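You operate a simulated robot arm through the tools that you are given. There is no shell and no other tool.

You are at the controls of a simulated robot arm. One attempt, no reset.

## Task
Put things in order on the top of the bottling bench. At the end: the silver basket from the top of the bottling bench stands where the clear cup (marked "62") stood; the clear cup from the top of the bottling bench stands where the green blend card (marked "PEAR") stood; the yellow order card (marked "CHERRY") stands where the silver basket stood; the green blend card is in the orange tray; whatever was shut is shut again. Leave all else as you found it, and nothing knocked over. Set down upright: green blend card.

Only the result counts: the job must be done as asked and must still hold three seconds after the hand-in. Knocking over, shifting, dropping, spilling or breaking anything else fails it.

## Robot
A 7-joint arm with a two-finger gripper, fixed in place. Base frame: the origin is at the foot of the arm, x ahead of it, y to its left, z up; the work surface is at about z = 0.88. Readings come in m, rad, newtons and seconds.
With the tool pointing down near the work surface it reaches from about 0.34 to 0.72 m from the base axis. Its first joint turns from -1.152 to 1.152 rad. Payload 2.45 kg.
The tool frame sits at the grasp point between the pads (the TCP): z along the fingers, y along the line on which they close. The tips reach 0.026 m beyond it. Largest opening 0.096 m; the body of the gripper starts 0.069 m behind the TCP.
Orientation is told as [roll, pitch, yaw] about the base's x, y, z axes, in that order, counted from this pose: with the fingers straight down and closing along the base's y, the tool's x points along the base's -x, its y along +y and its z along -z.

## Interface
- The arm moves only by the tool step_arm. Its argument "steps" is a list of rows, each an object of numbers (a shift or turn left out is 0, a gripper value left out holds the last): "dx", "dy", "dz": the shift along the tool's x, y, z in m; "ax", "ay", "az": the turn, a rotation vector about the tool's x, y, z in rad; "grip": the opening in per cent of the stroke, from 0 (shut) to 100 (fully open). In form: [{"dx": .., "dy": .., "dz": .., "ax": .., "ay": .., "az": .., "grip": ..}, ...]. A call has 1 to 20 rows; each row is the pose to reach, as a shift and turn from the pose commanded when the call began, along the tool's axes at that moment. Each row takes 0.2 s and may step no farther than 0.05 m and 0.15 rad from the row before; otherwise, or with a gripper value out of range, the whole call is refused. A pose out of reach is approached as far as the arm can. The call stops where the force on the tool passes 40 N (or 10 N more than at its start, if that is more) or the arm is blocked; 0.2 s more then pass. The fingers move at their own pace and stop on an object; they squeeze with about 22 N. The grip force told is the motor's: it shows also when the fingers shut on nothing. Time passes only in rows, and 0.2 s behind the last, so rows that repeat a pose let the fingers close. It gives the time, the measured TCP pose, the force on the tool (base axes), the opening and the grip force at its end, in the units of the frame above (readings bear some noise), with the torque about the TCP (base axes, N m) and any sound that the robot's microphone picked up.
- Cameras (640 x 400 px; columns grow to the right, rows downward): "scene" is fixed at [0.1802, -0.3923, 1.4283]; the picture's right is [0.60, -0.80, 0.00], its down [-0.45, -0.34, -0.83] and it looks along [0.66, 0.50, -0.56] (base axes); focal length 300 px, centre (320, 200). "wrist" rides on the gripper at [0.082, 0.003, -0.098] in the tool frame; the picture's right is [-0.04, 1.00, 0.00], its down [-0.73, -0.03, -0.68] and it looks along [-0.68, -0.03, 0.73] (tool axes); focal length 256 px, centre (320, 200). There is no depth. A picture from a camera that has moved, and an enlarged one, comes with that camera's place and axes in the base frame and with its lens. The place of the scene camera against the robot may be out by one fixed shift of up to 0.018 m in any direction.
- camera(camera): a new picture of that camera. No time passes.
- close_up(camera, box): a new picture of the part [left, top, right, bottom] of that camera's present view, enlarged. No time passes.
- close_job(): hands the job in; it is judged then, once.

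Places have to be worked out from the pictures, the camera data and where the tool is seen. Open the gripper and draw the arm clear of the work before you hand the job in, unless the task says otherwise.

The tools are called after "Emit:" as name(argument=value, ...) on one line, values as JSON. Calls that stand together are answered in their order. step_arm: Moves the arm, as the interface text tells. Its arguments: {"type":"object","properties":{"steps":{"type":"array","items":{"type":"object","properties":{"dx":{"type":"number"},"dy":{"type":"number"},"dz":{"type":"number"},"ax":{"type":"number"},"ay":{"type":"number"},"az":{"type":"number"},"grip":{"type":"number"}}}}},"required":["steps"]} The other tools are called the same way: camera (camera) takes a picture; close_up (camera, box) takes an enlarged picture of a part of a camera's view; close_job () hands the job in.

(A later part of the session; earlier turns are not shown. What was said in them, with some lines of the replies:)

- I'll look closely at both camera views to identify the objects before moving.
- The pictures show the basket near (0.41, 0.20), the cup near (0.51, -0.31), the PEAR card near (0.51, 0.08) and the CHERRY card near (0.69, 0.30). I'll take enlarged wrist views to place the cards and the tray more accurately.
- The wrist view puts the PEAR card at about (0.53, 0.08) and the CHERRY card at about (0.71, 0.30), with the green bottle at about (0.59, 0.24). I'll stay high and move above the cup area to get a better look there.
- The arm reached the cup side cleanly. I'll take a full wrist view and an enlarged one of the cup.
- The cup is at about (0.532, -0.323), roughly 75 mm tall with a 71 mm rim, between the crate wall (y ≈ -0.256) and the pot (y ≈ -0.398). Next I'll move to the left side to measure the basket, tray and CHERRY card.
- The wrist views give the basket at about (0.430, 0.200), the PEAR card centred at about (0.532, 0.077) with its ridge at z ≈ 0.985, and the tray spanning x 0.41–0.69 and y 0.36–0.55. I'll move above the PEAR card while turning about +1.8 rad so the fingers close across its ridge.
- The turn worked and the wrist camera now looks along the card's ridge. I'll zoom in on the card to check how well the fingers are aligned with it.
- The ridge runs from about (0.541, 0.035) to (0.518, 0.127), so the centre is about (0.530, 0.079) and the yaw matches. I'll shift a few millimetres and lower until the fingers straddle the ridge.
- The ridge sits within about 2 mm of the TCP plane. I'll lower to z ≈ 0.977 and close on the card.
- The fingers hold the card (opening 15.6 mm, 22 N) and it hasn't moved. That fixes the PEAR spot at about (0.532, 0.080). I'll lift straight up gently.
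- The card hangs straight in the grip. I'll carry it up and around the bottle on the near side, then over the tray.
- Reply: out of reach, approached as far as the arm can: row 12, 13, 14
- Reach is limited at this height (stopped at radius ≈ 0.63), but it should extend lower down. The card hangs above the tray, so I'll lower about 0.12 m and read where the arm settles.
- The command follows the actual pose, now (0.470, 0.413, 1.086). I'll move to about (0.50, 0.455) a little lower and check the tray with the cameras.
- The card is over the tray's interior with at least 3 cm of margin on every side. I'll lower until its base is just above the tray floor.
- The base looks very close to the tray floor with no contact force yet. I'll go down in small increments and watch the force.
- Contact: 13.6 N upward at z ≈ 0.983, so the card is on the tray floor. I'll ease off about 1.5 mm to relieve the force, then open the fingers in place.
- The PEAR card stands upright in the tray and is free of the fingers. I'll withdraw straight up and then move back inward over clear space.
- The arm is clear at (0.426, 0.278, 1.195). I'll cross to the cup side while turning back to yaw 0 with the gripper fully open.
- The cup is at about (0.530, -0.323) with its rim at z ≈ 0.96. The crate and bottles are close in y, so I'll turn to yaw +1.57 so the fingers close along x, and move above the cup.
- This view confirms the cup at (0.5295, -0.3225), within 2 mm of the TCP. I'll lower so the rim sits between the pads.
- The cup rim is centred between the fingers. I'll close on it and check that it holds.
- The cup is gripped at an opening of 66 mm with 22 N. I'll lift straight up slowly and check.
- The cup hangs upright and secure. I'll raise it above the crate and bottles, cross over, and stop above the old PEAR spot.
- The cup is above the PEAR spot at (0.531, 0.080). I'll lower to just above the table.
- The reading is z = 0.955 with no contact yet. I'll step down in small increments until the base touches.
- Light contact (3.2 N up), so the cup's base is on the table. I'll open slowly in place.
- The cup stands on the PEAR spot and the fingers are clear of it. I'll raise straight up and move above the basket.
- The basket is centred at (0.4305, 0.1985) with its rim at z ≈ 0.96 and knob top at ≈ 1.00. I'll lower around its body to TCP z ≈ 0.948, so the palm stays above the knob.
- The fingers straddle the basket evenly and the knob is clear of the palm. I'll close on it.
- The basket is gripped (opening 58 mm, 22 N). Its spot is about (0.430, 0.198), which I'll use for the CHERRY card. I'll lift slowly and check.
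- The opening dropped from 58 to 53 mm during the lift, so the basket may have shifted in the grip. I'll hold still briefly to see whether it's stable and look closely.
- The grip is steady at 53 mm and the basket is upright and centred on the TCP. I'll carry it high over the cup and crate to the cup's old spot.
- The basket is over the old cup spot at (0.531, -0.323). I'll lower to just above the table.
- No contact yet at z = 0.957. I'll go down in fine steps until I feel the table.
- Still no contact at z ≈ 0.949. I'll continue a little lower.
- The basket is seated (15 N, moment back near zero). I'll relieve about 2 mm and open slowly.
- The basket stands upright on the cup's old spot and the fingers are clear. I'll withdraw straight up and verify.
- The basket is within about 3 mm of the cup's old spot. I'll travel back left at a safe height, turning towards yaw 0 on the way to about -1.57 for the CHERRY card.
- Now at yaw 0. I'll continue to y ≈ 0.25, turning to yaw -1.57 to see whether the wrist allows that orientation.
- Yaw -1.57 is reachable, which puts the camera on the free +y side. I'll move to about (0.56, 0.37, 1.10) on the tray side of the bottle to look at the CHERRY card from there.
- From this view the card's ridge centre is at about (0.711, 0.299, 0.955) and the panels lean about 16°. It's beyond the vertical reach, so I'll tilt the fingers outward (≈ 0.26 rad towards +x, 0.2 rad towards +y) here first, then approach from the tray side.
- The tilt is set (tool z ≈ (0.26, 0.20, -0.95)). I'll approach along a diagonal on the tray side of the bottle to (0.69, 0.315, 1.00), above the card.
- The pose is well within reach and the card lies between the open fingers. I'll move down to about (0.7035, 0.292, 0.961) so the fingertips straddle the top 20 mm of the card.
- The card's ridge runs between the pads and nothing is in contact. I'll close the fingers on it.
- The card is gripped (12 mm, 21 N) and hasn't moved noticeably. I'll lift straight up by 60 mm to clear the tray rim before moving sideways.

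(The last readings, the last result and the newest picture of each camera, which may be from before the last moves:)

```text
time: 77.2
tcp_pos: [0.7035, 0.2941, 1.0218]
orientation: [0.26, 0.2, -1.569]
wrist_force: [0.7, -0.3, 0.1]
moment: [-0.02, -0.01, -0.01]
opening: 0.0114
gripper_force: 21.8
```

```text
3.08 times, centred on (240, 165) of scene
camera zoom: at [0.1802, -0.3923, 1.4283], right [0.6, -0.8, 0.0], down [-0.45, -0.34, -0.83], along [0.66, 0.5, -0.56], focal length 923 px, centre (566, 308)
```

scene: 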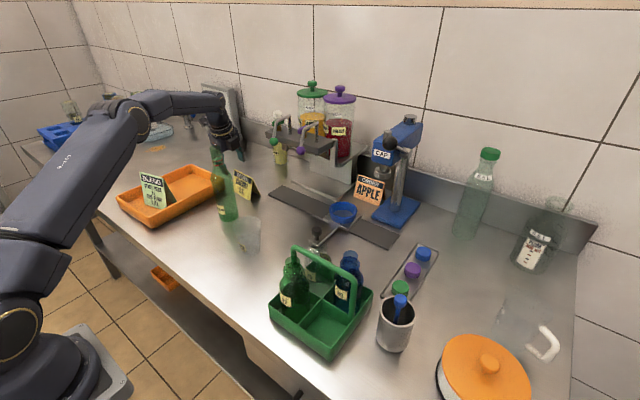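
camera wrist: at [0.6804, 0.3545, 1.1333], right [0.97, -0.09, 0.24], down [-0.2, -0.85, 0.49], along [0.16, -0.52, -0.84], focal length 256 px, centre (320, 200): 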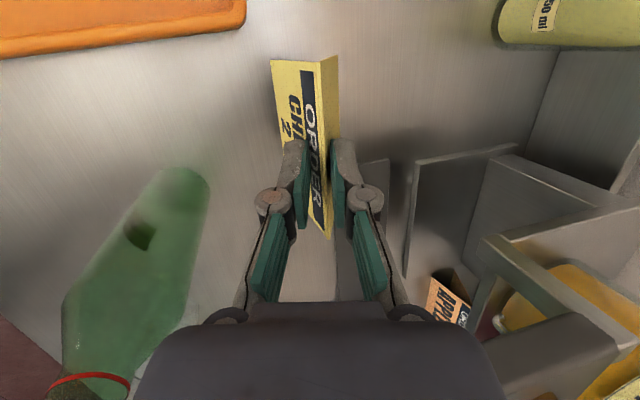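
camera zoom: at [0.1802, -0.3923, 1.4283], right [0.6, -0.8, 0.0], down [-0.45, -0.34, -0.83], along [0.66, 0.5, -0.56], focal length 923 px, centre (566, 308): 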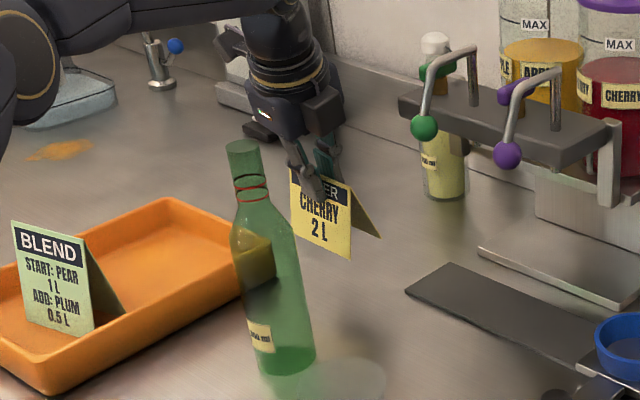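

The card is off the bench and seems to have turned slightly to align with the tilted fingers. I'll back out along the tray side, rising well above the bottle and the PEAR card.

Emit:
step_arm(steps=[{"dx": 0.0315, "dy": -0.0136, "dz": -0.0052}, {"dx": 0.0473, "dy": -0.0281, "dz": -0.0302}, {"dx": 0.063, "dy": -0.0426, "dz": -0.0551}, {"dx": 0.0788, "dy": -0.0571, "dz": -0.0801}, {"dx": 0.0886, "dy": -0.0766, "dz": -0.1113}, {"dx": 0.0984, "dy": -0.0962, "dz": -0.1424}, {"dx": 0.1082, "dy": -0.1157, "dz": -0.1736}, {"dx": 0.0934, "dy": -0.1425, "dz": -0.1875}, {"dx": 0.0785, "dy": -0.1694, "dz": -0.2014}, {"dx": 0.0637, "dy": -0.1962, "dz": -0.2153}, {"dx": 0.0637, "dy": -0.1962, "dz": -0.2153}])

Emit:
camera(camera="wrist")

Emit:
camera(camera="scene")

```text
time: 79.6
tcp_pos: [0.4565, 0.3254, 1.1896]
orientation: [0.263, 0.202, -1.57]
wrist_force: [1.2, -0.5, -0.6]
moment: [0.0, 0.0, -0.01]
opening: 0.0109
gripper_force: 21.9
```

```text
taken
camera wrist: at [0.4345, 0.386, 1.3005], right [0.97, -0.09, 0.24], down [-0.2, -0.85, 0.49], along [0.16, -0.52, -0.84], focal length 256 px, centre (320, 200)
```

wrist: 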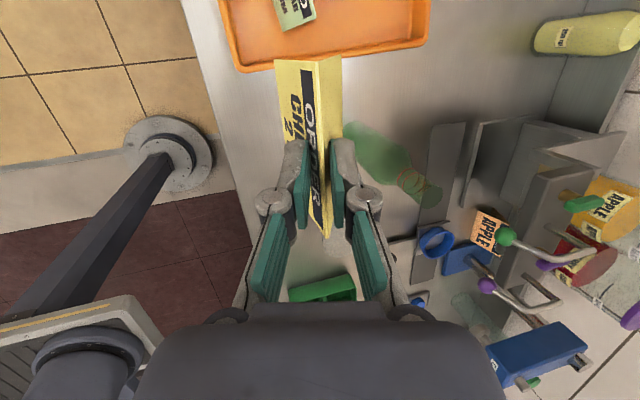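

```text
taken
```

scene: 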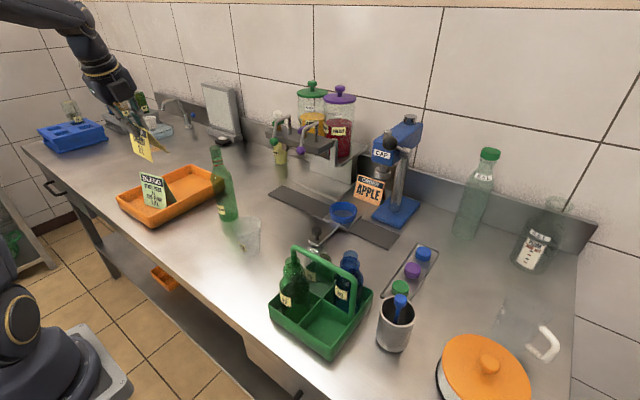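

The card is still firmly held, though it has turned within the grip. I'll zoom in to measure its orientation relative to the fingers before setting the tool tilt for placing.

Emit:
close_up(camera="wrist", box=[240, 40, 400, 250])

Emit:
close_up(camera="scene", box=[100, 60, 200, 180])

```text
1.90 times, centred on (320, 145) of wrist
camera zoom: at [0.4345, 0.386, 1.3005], right [0.97, -0.09, 0.24], down [-0.2, -0.85, 0.49], along [0.16, -0.52, -0.84], focal length 488 px, centre (320, 305)
```

zoom: 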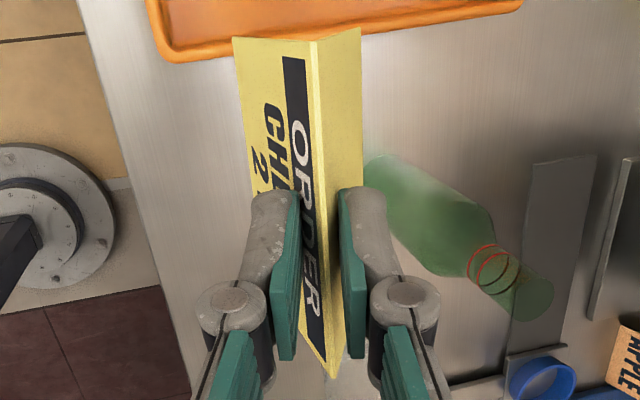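

```text
3.33 times, centred on (150, 120) of scene
camera zoom: at [0.1802, -0.3923, 1.4283], right [0.6, -0.8, 0.0], down [-0.45, -0.34, -0.83], along [0.66, 0.5, -0.56], focal length 1000 px, centre (887, 467)
```

zoom: 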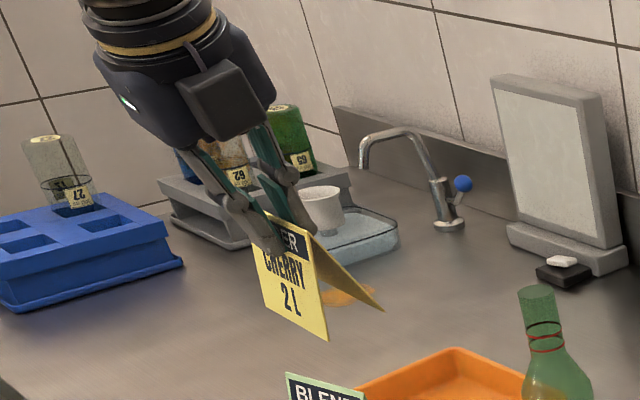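

In the tool frame the card turned about 0.14 rad about its ridge, so reducing the outward tilt by about 0.15 rad makes it upright. I'll apply that while moving above the basket's old spot.

Emit:
step_arm(steps=[{"dx": -0.0304, "dy": -0.0077, "dz": 0.0101, "ax": 0.037}, {"dx": -0.0608, "dy": -0.0155, "dz": 0.0202, "ax": 0.074}, {"dx": -0.0913, "dy": -0.0232, "dz": 0.0303, "ax": 0.111}, {"dx": -0.1217, "dy": -0.031, "dz": 0.0404, "ax": 0.148}, {"dx": -0.1521, "dy": -0.0387, "dz": 0.0505, "ax": 0.148}, {"dx": -0.1521, "dy": -0.0387, "dz": 0.0505, "ax": 0.148}])

Emit:
close_up(camera="wrist", box=[240, 40, 400, 250])

Emit:
close_up(camera="scene", box=[110, 120, 250, 240])

```text
time: 81.0
tcp_pos: [0.4344, 0.1841, 1.0997]
orientation: [0.115, 0.201, -1.566]
wrist_force: [0.0, 0.1, 0.0]
moment: [0.03, 0.03, 0.0]
opening: 0.0112
gripper_force: 21.5
```

```text
1.90 times, centred on (320, 145) of wrist
camera zoom: at [0.4267, 0.2444, 1.2127], right [0.99, -0.06, 0.1], down [-0.1, -0.85, 0.51], along [0.06, -0.52, -0.85], focal length 488 px, centre (320, 305)
```

zoom: 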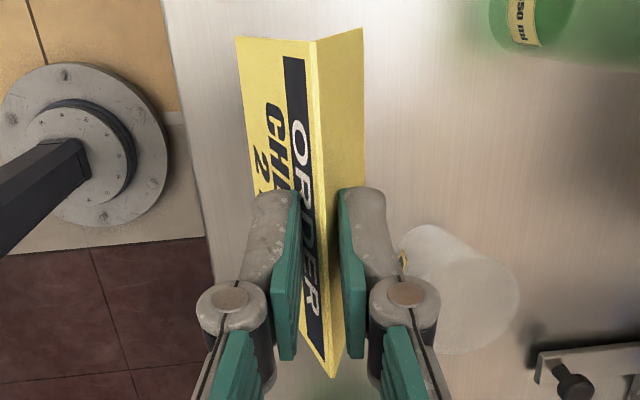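

```text
3.33 times, centred on (180, 180) of scene
camera zoom: at [0.1802, -0.3923, 1.4283], right [0.6, -0.8, 0.0], down [-0.45, -0.34, -0.83], along [0.66, 0.5, -0.56], focal length 1000 px, centre (787, 267)
```

zoom: 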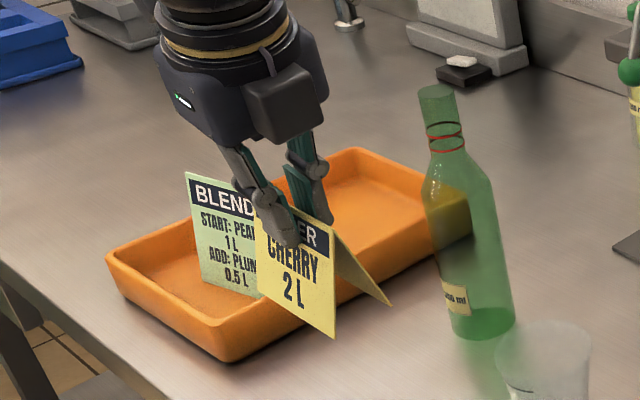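

The card is now close to upright and level at (0.434, 0.184, 1.10). I'll shift to the target and lower to about 2 cm above the bench.

Emit:
step_arm(steps=[{"dx": -0.0054, "dy": -0.0057, "dz": 0.0336}, {"dx": -0.0109, "dy": -0.0115, "dz": 0.0671}, {"dx": -0.0154, "dy": -0.0162, "dz": 0.0951}, {"dx": -0.0181, "dy": -0.0191, "dz": 0.1119}, {"dx": -0.0181, "dy": -0.0191, "dz": 0.1119}])

Emit:
camera(camera="wrist")

Emit:
close_up(camera="scene", box=[120, 170, 260, 290])

```text
time: 82.2
tcp_pos: [0.426, 0.1903, 0.9837]
orientation: [0.114, 0.201, -1.569]
wrist_force: [-0.9, -0.2, 0.2]
moment: [0.02, 0.02, -0.01]
opening: 0.0103
gripper_force: 22.5
```

```text
taken
camera wrist: at [0.4179, 0.2513, 1.098], right [0.99, -0.06, 0.1], down [-0.1, -0.85, 0.51], along [0.06, -0.52, -0.85], focal length 256 px, centre (320, 200)
```

wrist: 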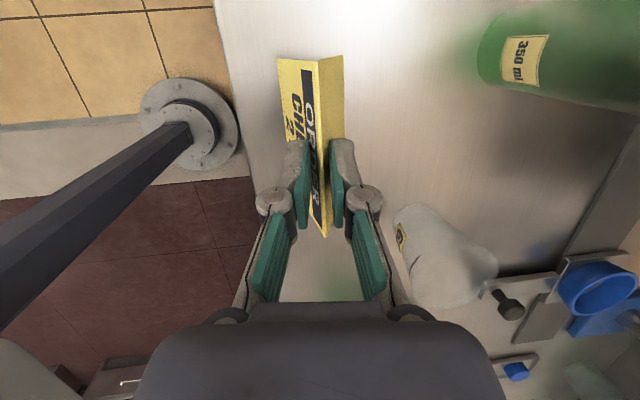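

```text
3.33 times, centred on (190, 230) of scene
camera zoom: at [0.1802, -0.3923, 1.4283], right [0.6, -0.8, 0.0], down [-0.45, -0.34, -0.83], along [0.66, 0.5, -0.56], focal length 1000 px, centre (753, 100)
```

zoom: 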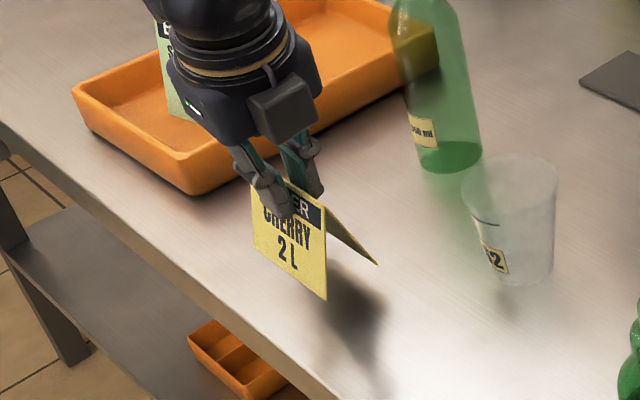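

The projected corners match an upright, level card about 2 cm above the bench. I'll lower until contact in small steps.

Emit:
step_arm(steps=[{"dx": -0.0017, "dy": -0.0009, "dz": 0.0081}, {"dx": -0.0034, "dy": -0.0018, "dz": 0.0155}, {"dx": -0.0034, "dy": -0.0018, "dz": 0.0155}])

Emit:
step_arm(steps=[{"dx": -0.0002, "dy": -0.0001, "dz": 0.001}, {"dx": -0.0005, "dy": -0.0002, "dz": 0.002}, {"dx": -0.0005, "dy": -0.0002, "dz": 0.002}])

```text
time: 83.0
tcp_pos: [0.4257, 0.1925, 0.9708]
orientation: [0.113, 0.2, -1.568]
wrist_force: [0.8, -0.2, 0.4]
moment: [0.03, 0.0, 0.01]
opening: 0.0104
gripper_force: 21.5
```

```text
time: 83.8
tcp_pos: [0.4273, 0.1928, 0.9692]
orientation: [0.114, 0.199, -1.571]
wrist_force: [-0.3, 0.8, -0.7]
moment: [0.03, -0.03, -0.01]
opening: 0.0102
gripper_force: 22.2
```

No contact yet at z ≈ 0.969. I'll continue in 2 mm steps.

Emit:
step_arm(steps=[{"dx": -0.0004, "dy": -0.0002, "dz": 0.0018}, {"dx": -0.0008, "dy": -0.0004, "dz": 0.0035}, {"dx": -0.0008, "dy": -0.0004, "dz": 0.0035}])

Emit:
step_arm(steps=[{"dx": -0.0002, "dy": -0.0001, "dz": 0.001}, {"dx": -0.0005, "dy": -0.0002, "dz": 0.002}, {"dx": -0.0005, "dy": -0.0002, "dz": 0.002}])

Emit:
close_up(camera="scene", box=[140, 190, 240, 280])

```text
time: 84.6
tcp_pos: [0.4283, 0.1901, 0.964]
orientation: [0.115, 0.204, -1.569]
wrist_force: [2.7, -1.1, 9.0]
moment: [-0.01, 0.01, 0.03]
opening: 0.0098
gripper_force: 22.3
```

```text
time: 85.4
tcp_pos: [0.4297, 0.1916, 0.9635]
orientation: [0.119, 0.204, -1.57]
wrist_force: [6.5, -4.9, 31.4]
moment: [-0.21, -0.15, -0.06]
opening: 0.0098
gripper_force: 21.8
```

```text
4.44 times, centred on (190, 235) of scene
camera zoom: at [0.18, -0.3926, 1.4283], right [0.6, -0.8, 0.0], down [-0.45, -0.34, -0.83], along [0.66, 0.5, -0.56], focal length 1334 px, centre (898, 44)
```

zoom: 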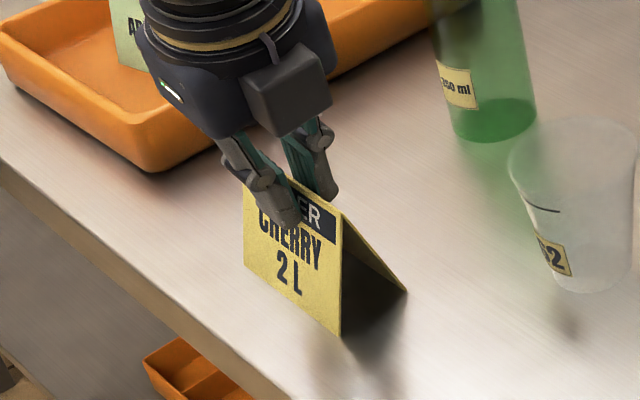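

The card is firmly on the bench (31 N). I'll ease up 3 mm to remove the load before opening.

Emit:
step_arm(steps=[{"dx": 0.0003, "dy": 0.0002, "dz": -0.0015}, {"dx": 0.0006, "dy": 0.0003, "dz": -0.0028}, {"dx": 0.0006, "dy": 0.0003, "dz": -0.0028}])

Emit:
close_up(camera="wrist", box=[240, 40, 400, 250])

```text
time: 86.2
tcp_pos: [0.4262, 0.191, 0.9644]
orientation: [0.109, 0.198, -1.568]
wrist_force: [0.3, 3.0, 6.2]
moment: [0.16, 0.02, 0.02]
opening: 0.0099
gripper_force: 21.7
```

```text
1.90 times, centred on (320, 145) of wrist
camera zoom: at [0.4189, 0.2516, 1.0776], right [0.99, -0.06, 0.1], down [-0.1, -0.85, 0.51], along [0.05, -0.52, -0.85], focal length 488 px, centre (320, 305)
```

zoom: 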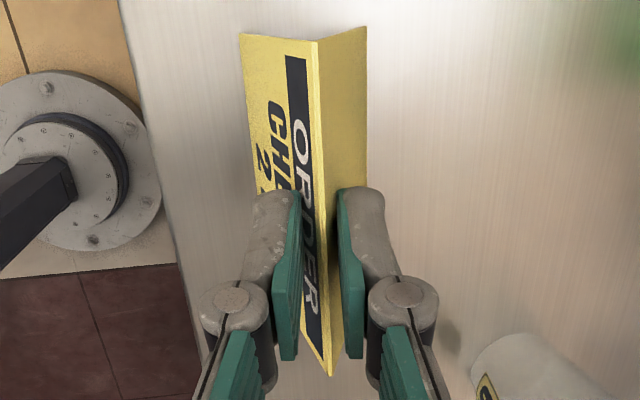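

The load is down to about 6 N with the card resting on the bench. I'll open the fingers slowly.

Emit:
step_arm(steps=[{"grip": 11}, {"grip": 14}, {"grip": 20}, {"grip": 32}, {"grip": 48}, {"grip": 60}, {"grip": 60}, {"grip": 60}])

Emit:
camera(camera="wrist")

Emit:
close_up(camera="scene", box=[140, 190, 240, 280])

```text
time: 88.0
tcp_pos: [0.4281, 0.191, 0.9654]
orientation: [0.113, 0.2, -1.57]
wrist_force: [0.2, -0.1, 0.1]
moment: [-0.04, -0.02, -0.01]
opening: 0.0576
gripper_force: 0.0
```

```text
taken
camera wrist: at [0.4199, 0.2516, 1.0785], right [0.99, -0.06, 0.1], down [-0.1, -0.85, 0.51], along [0.06, -0.52, -0.85], focal length 256 px, centre (320, 200)
```

wrist: 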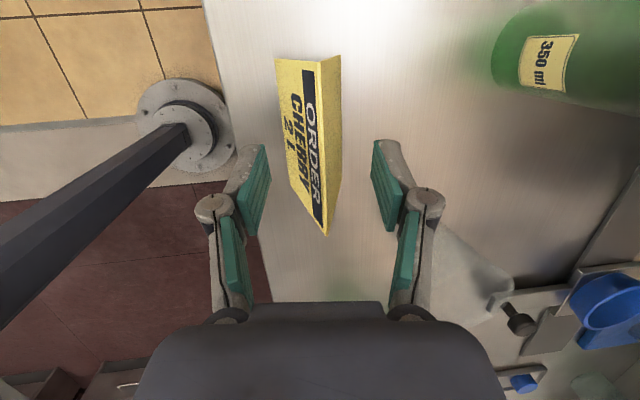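

```text
4.44 times, centred on (190, 235) of scene
camera zoom: at [0.1802, -0.3923, 1.4283], right [0.6, -0.8, 0.0], down [-0.45, -0.34, -0.83], along [0.66, 0.5, -0.56], focal length 1334 px, centre (898, 44)
```

zoom: 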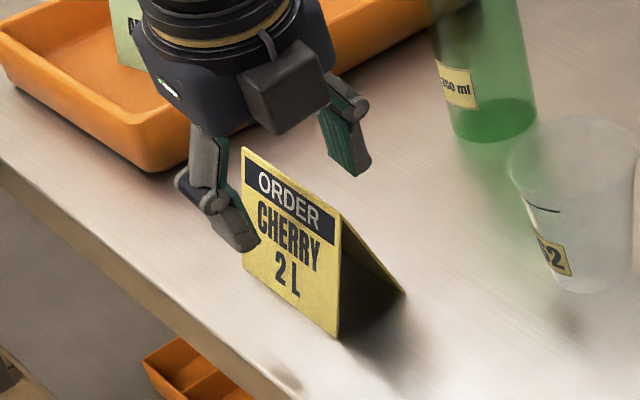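

The CHERRY card stands upright at about (0.432, 0.198), on the basket's old spot. I'll withdraw straight up.

Emit:
step_arm(steps=[{"dx": 0.0041, "dy": 0.0021, "dz": -0.0194}, {"dx": 0.0113, "dy": 0.0058, "dz": -0.0535}, {"dx": 0.0196, "dy": 0.01, "dz": -0.0923}, {"dx": 0.0288, "dy": 0.0147, "dz": -0.1361}, {"dx": 0.0381, "dy": 0.0194, "dz": -0.1798}, {"dx": 0.0432, "dy": 0.022, "dz": -0.2042}, {"dx": 0.0432, "dy": 0.022, "dz": -0.2042}])

Emit:
camera(camera="scene")

```text
time: 89.6
tcp_pos: [0.4251, 0.193, 1.1752]
orientation: [0.112, 0.201, -1.569]
wrist_force: [-0.3, 0.8, 0.6]
moment: [0.02, 0.03, 0.04]
opening: 0.0576
gripper_force: 0.0
```

```text
taken
```

scene: 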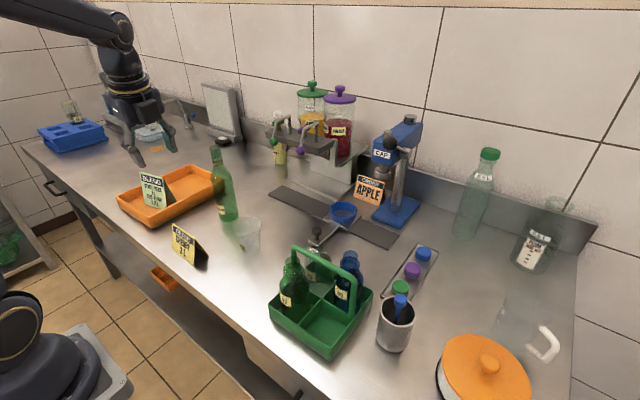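

Everything looks in place in the scene view. I'll level the tool, open the gripper and draw the arm up and away from the work.

Emit:
step_arm(steps=[{"dx": -0.0267, "dy": 0.0029, "dz": -0.0176, "ax": 0.028, "ay": -0.05, "grip": 100}, {"dx": -0.0535, "dy": 0.0058, "dz": -0.0353, "ax": 0.056, "ay": -0.1}, {"dx": -0.0802, "dy": 0.0086, "dz": -0.0529, "ax": 0.084, "ay": -0.15}, {"dx": -0.107, "dy": 0.0115, "dz": -0.0706, "ax": 0.112, "ay": -0.2}, {"dx": -0.1337, "dy": 0.0144, "dz": -0.0882, "ax": 0.112, "ay": -0.2}, {"dx": -0.1337, "dy": 0.0144, "dz": -0.0882, "ax": 0.112, "ay": -0.2}])

Emit:
close_up(camera="scene", box=[100, 140, 300, 270])

Emit:
close_up(camera="scene", box=[250, 230, 450, 360])

Emit:
close_up(camera="scene", box=[240, 70, 440, 195])

Emit:
camera(camera="wrist")

```text
time: 91.0
tcp_pos: [0.4308, 0.0441, 1.2351]
orientation: [0.0, 0.001, -1.578]
wrist_force: [0.3, 0.9, -0.5]
moment: [-0.01, 0.02, 0.04]
opening: 0.0961
gripper_force: 0.1
```

```text
3.08 times, centred on (200, 205) of scene
camera zoom: at [0.1802, -0.3923, 1.4283], right [0.6, -0.8, 0.0], down [-0.45, -0.34, -0.83], along [0.66, 0.5, -0.56], focal length 923 px, centre (689, 185)
```

zoom: 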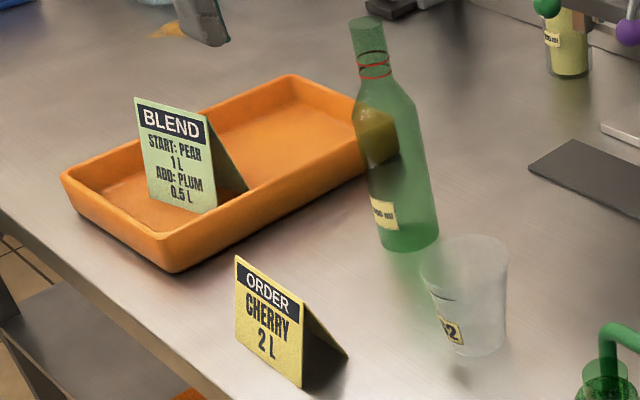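

```text
3.08 times, centred on (350, 295) of scene
camera zoom: at [0.1802, -0.3923, 1.4283], right [0.6, -0.8, 0.0], down [-0.45, -0.34, -0.83], along [0.66, 0.5, -0.56], focal length 923 px, centre (228, -92)
```

zoom: 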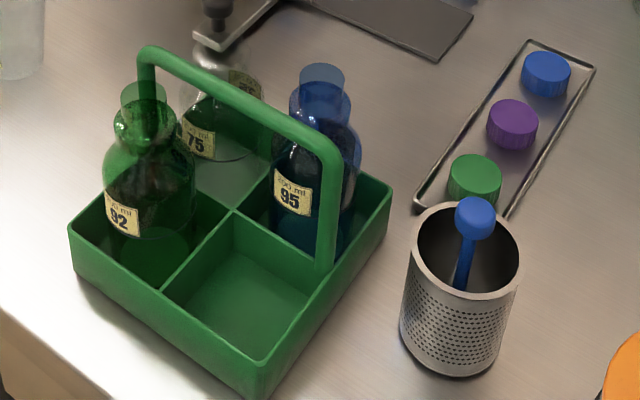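

```text
3.20 times, centred on (340, 132) of scene
camera zoom: at [0.1802, -0.3923, 1.4283], right [0.6, -0.8, 0.0], down [-0.45, -0.34, -0.83], along [0.66, 0.5, -0.56], focal length 960 px, centre (256, 416)
```

zoom: 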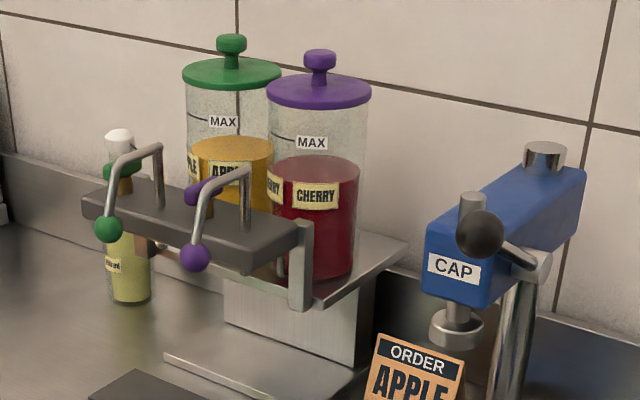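

```text
taken
camera wrist: at [0.4343, 0.1249, 1.3345], right [1.0, -0.05, 0.0], down [-0.04, -0.73, 0.68], along [-0.03, -0.68, -0.73], focal length 256 px, centre (320, 200)
```

wrist: 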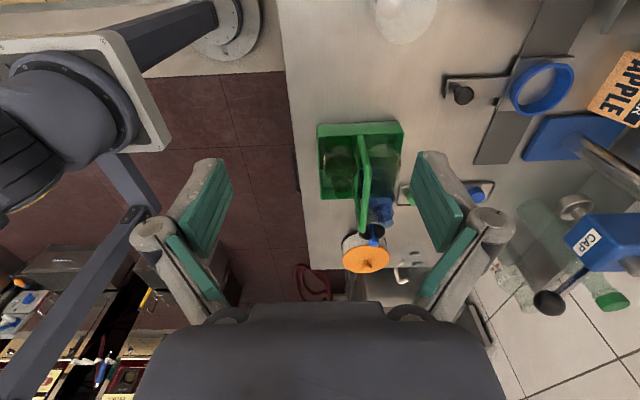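

All four objects stand upright in their assigned places, and the bottle, crate, cap tray, dispenser and other cards look unchanged. The gripper is empty, open and clear, and I opened nothing that would need shutting, so I'm handing in the job.

Emit:
close_job()

```text
The job is handed in.
```

I rearranged the bench as asked and handed the job in; no result came back, so this rests on my last pictures and readings.

| Object | Where it is now | Offset from the spot it replaced |
|---|---|---|
| Green blend card (PEAR) | In the orange tray, upright, about (0.50, 0.45) | – |
| Clear cup (62) | Old PEAR card spot, about (0.531, 0.080) | Within about 1 mm |
| Silver basket | Old cup spot, about (0.529, -0.320) | About 3 mm |
| Yellow order card (CHERRY) | Old basket spot, upright, about (0.432, 0.198) | About 2 mm |

- **CHERRY card:** it was beyond the arm's straight-down reach, so I gripped it with the tool tilted. It turned slightly in the fingers; I corrected for that before setting it down.
- **Basket:** its blue-knobbed stem stayed in place and travelled with it.
- **Everything else:** the green bottle, crate, cap tray, dispenser and other cards look unmoved in the last pictures. I opened nothing, so nothing needed shutting.
- **Arm:** it finished raised and clear of the bench with the gripper open and empty.
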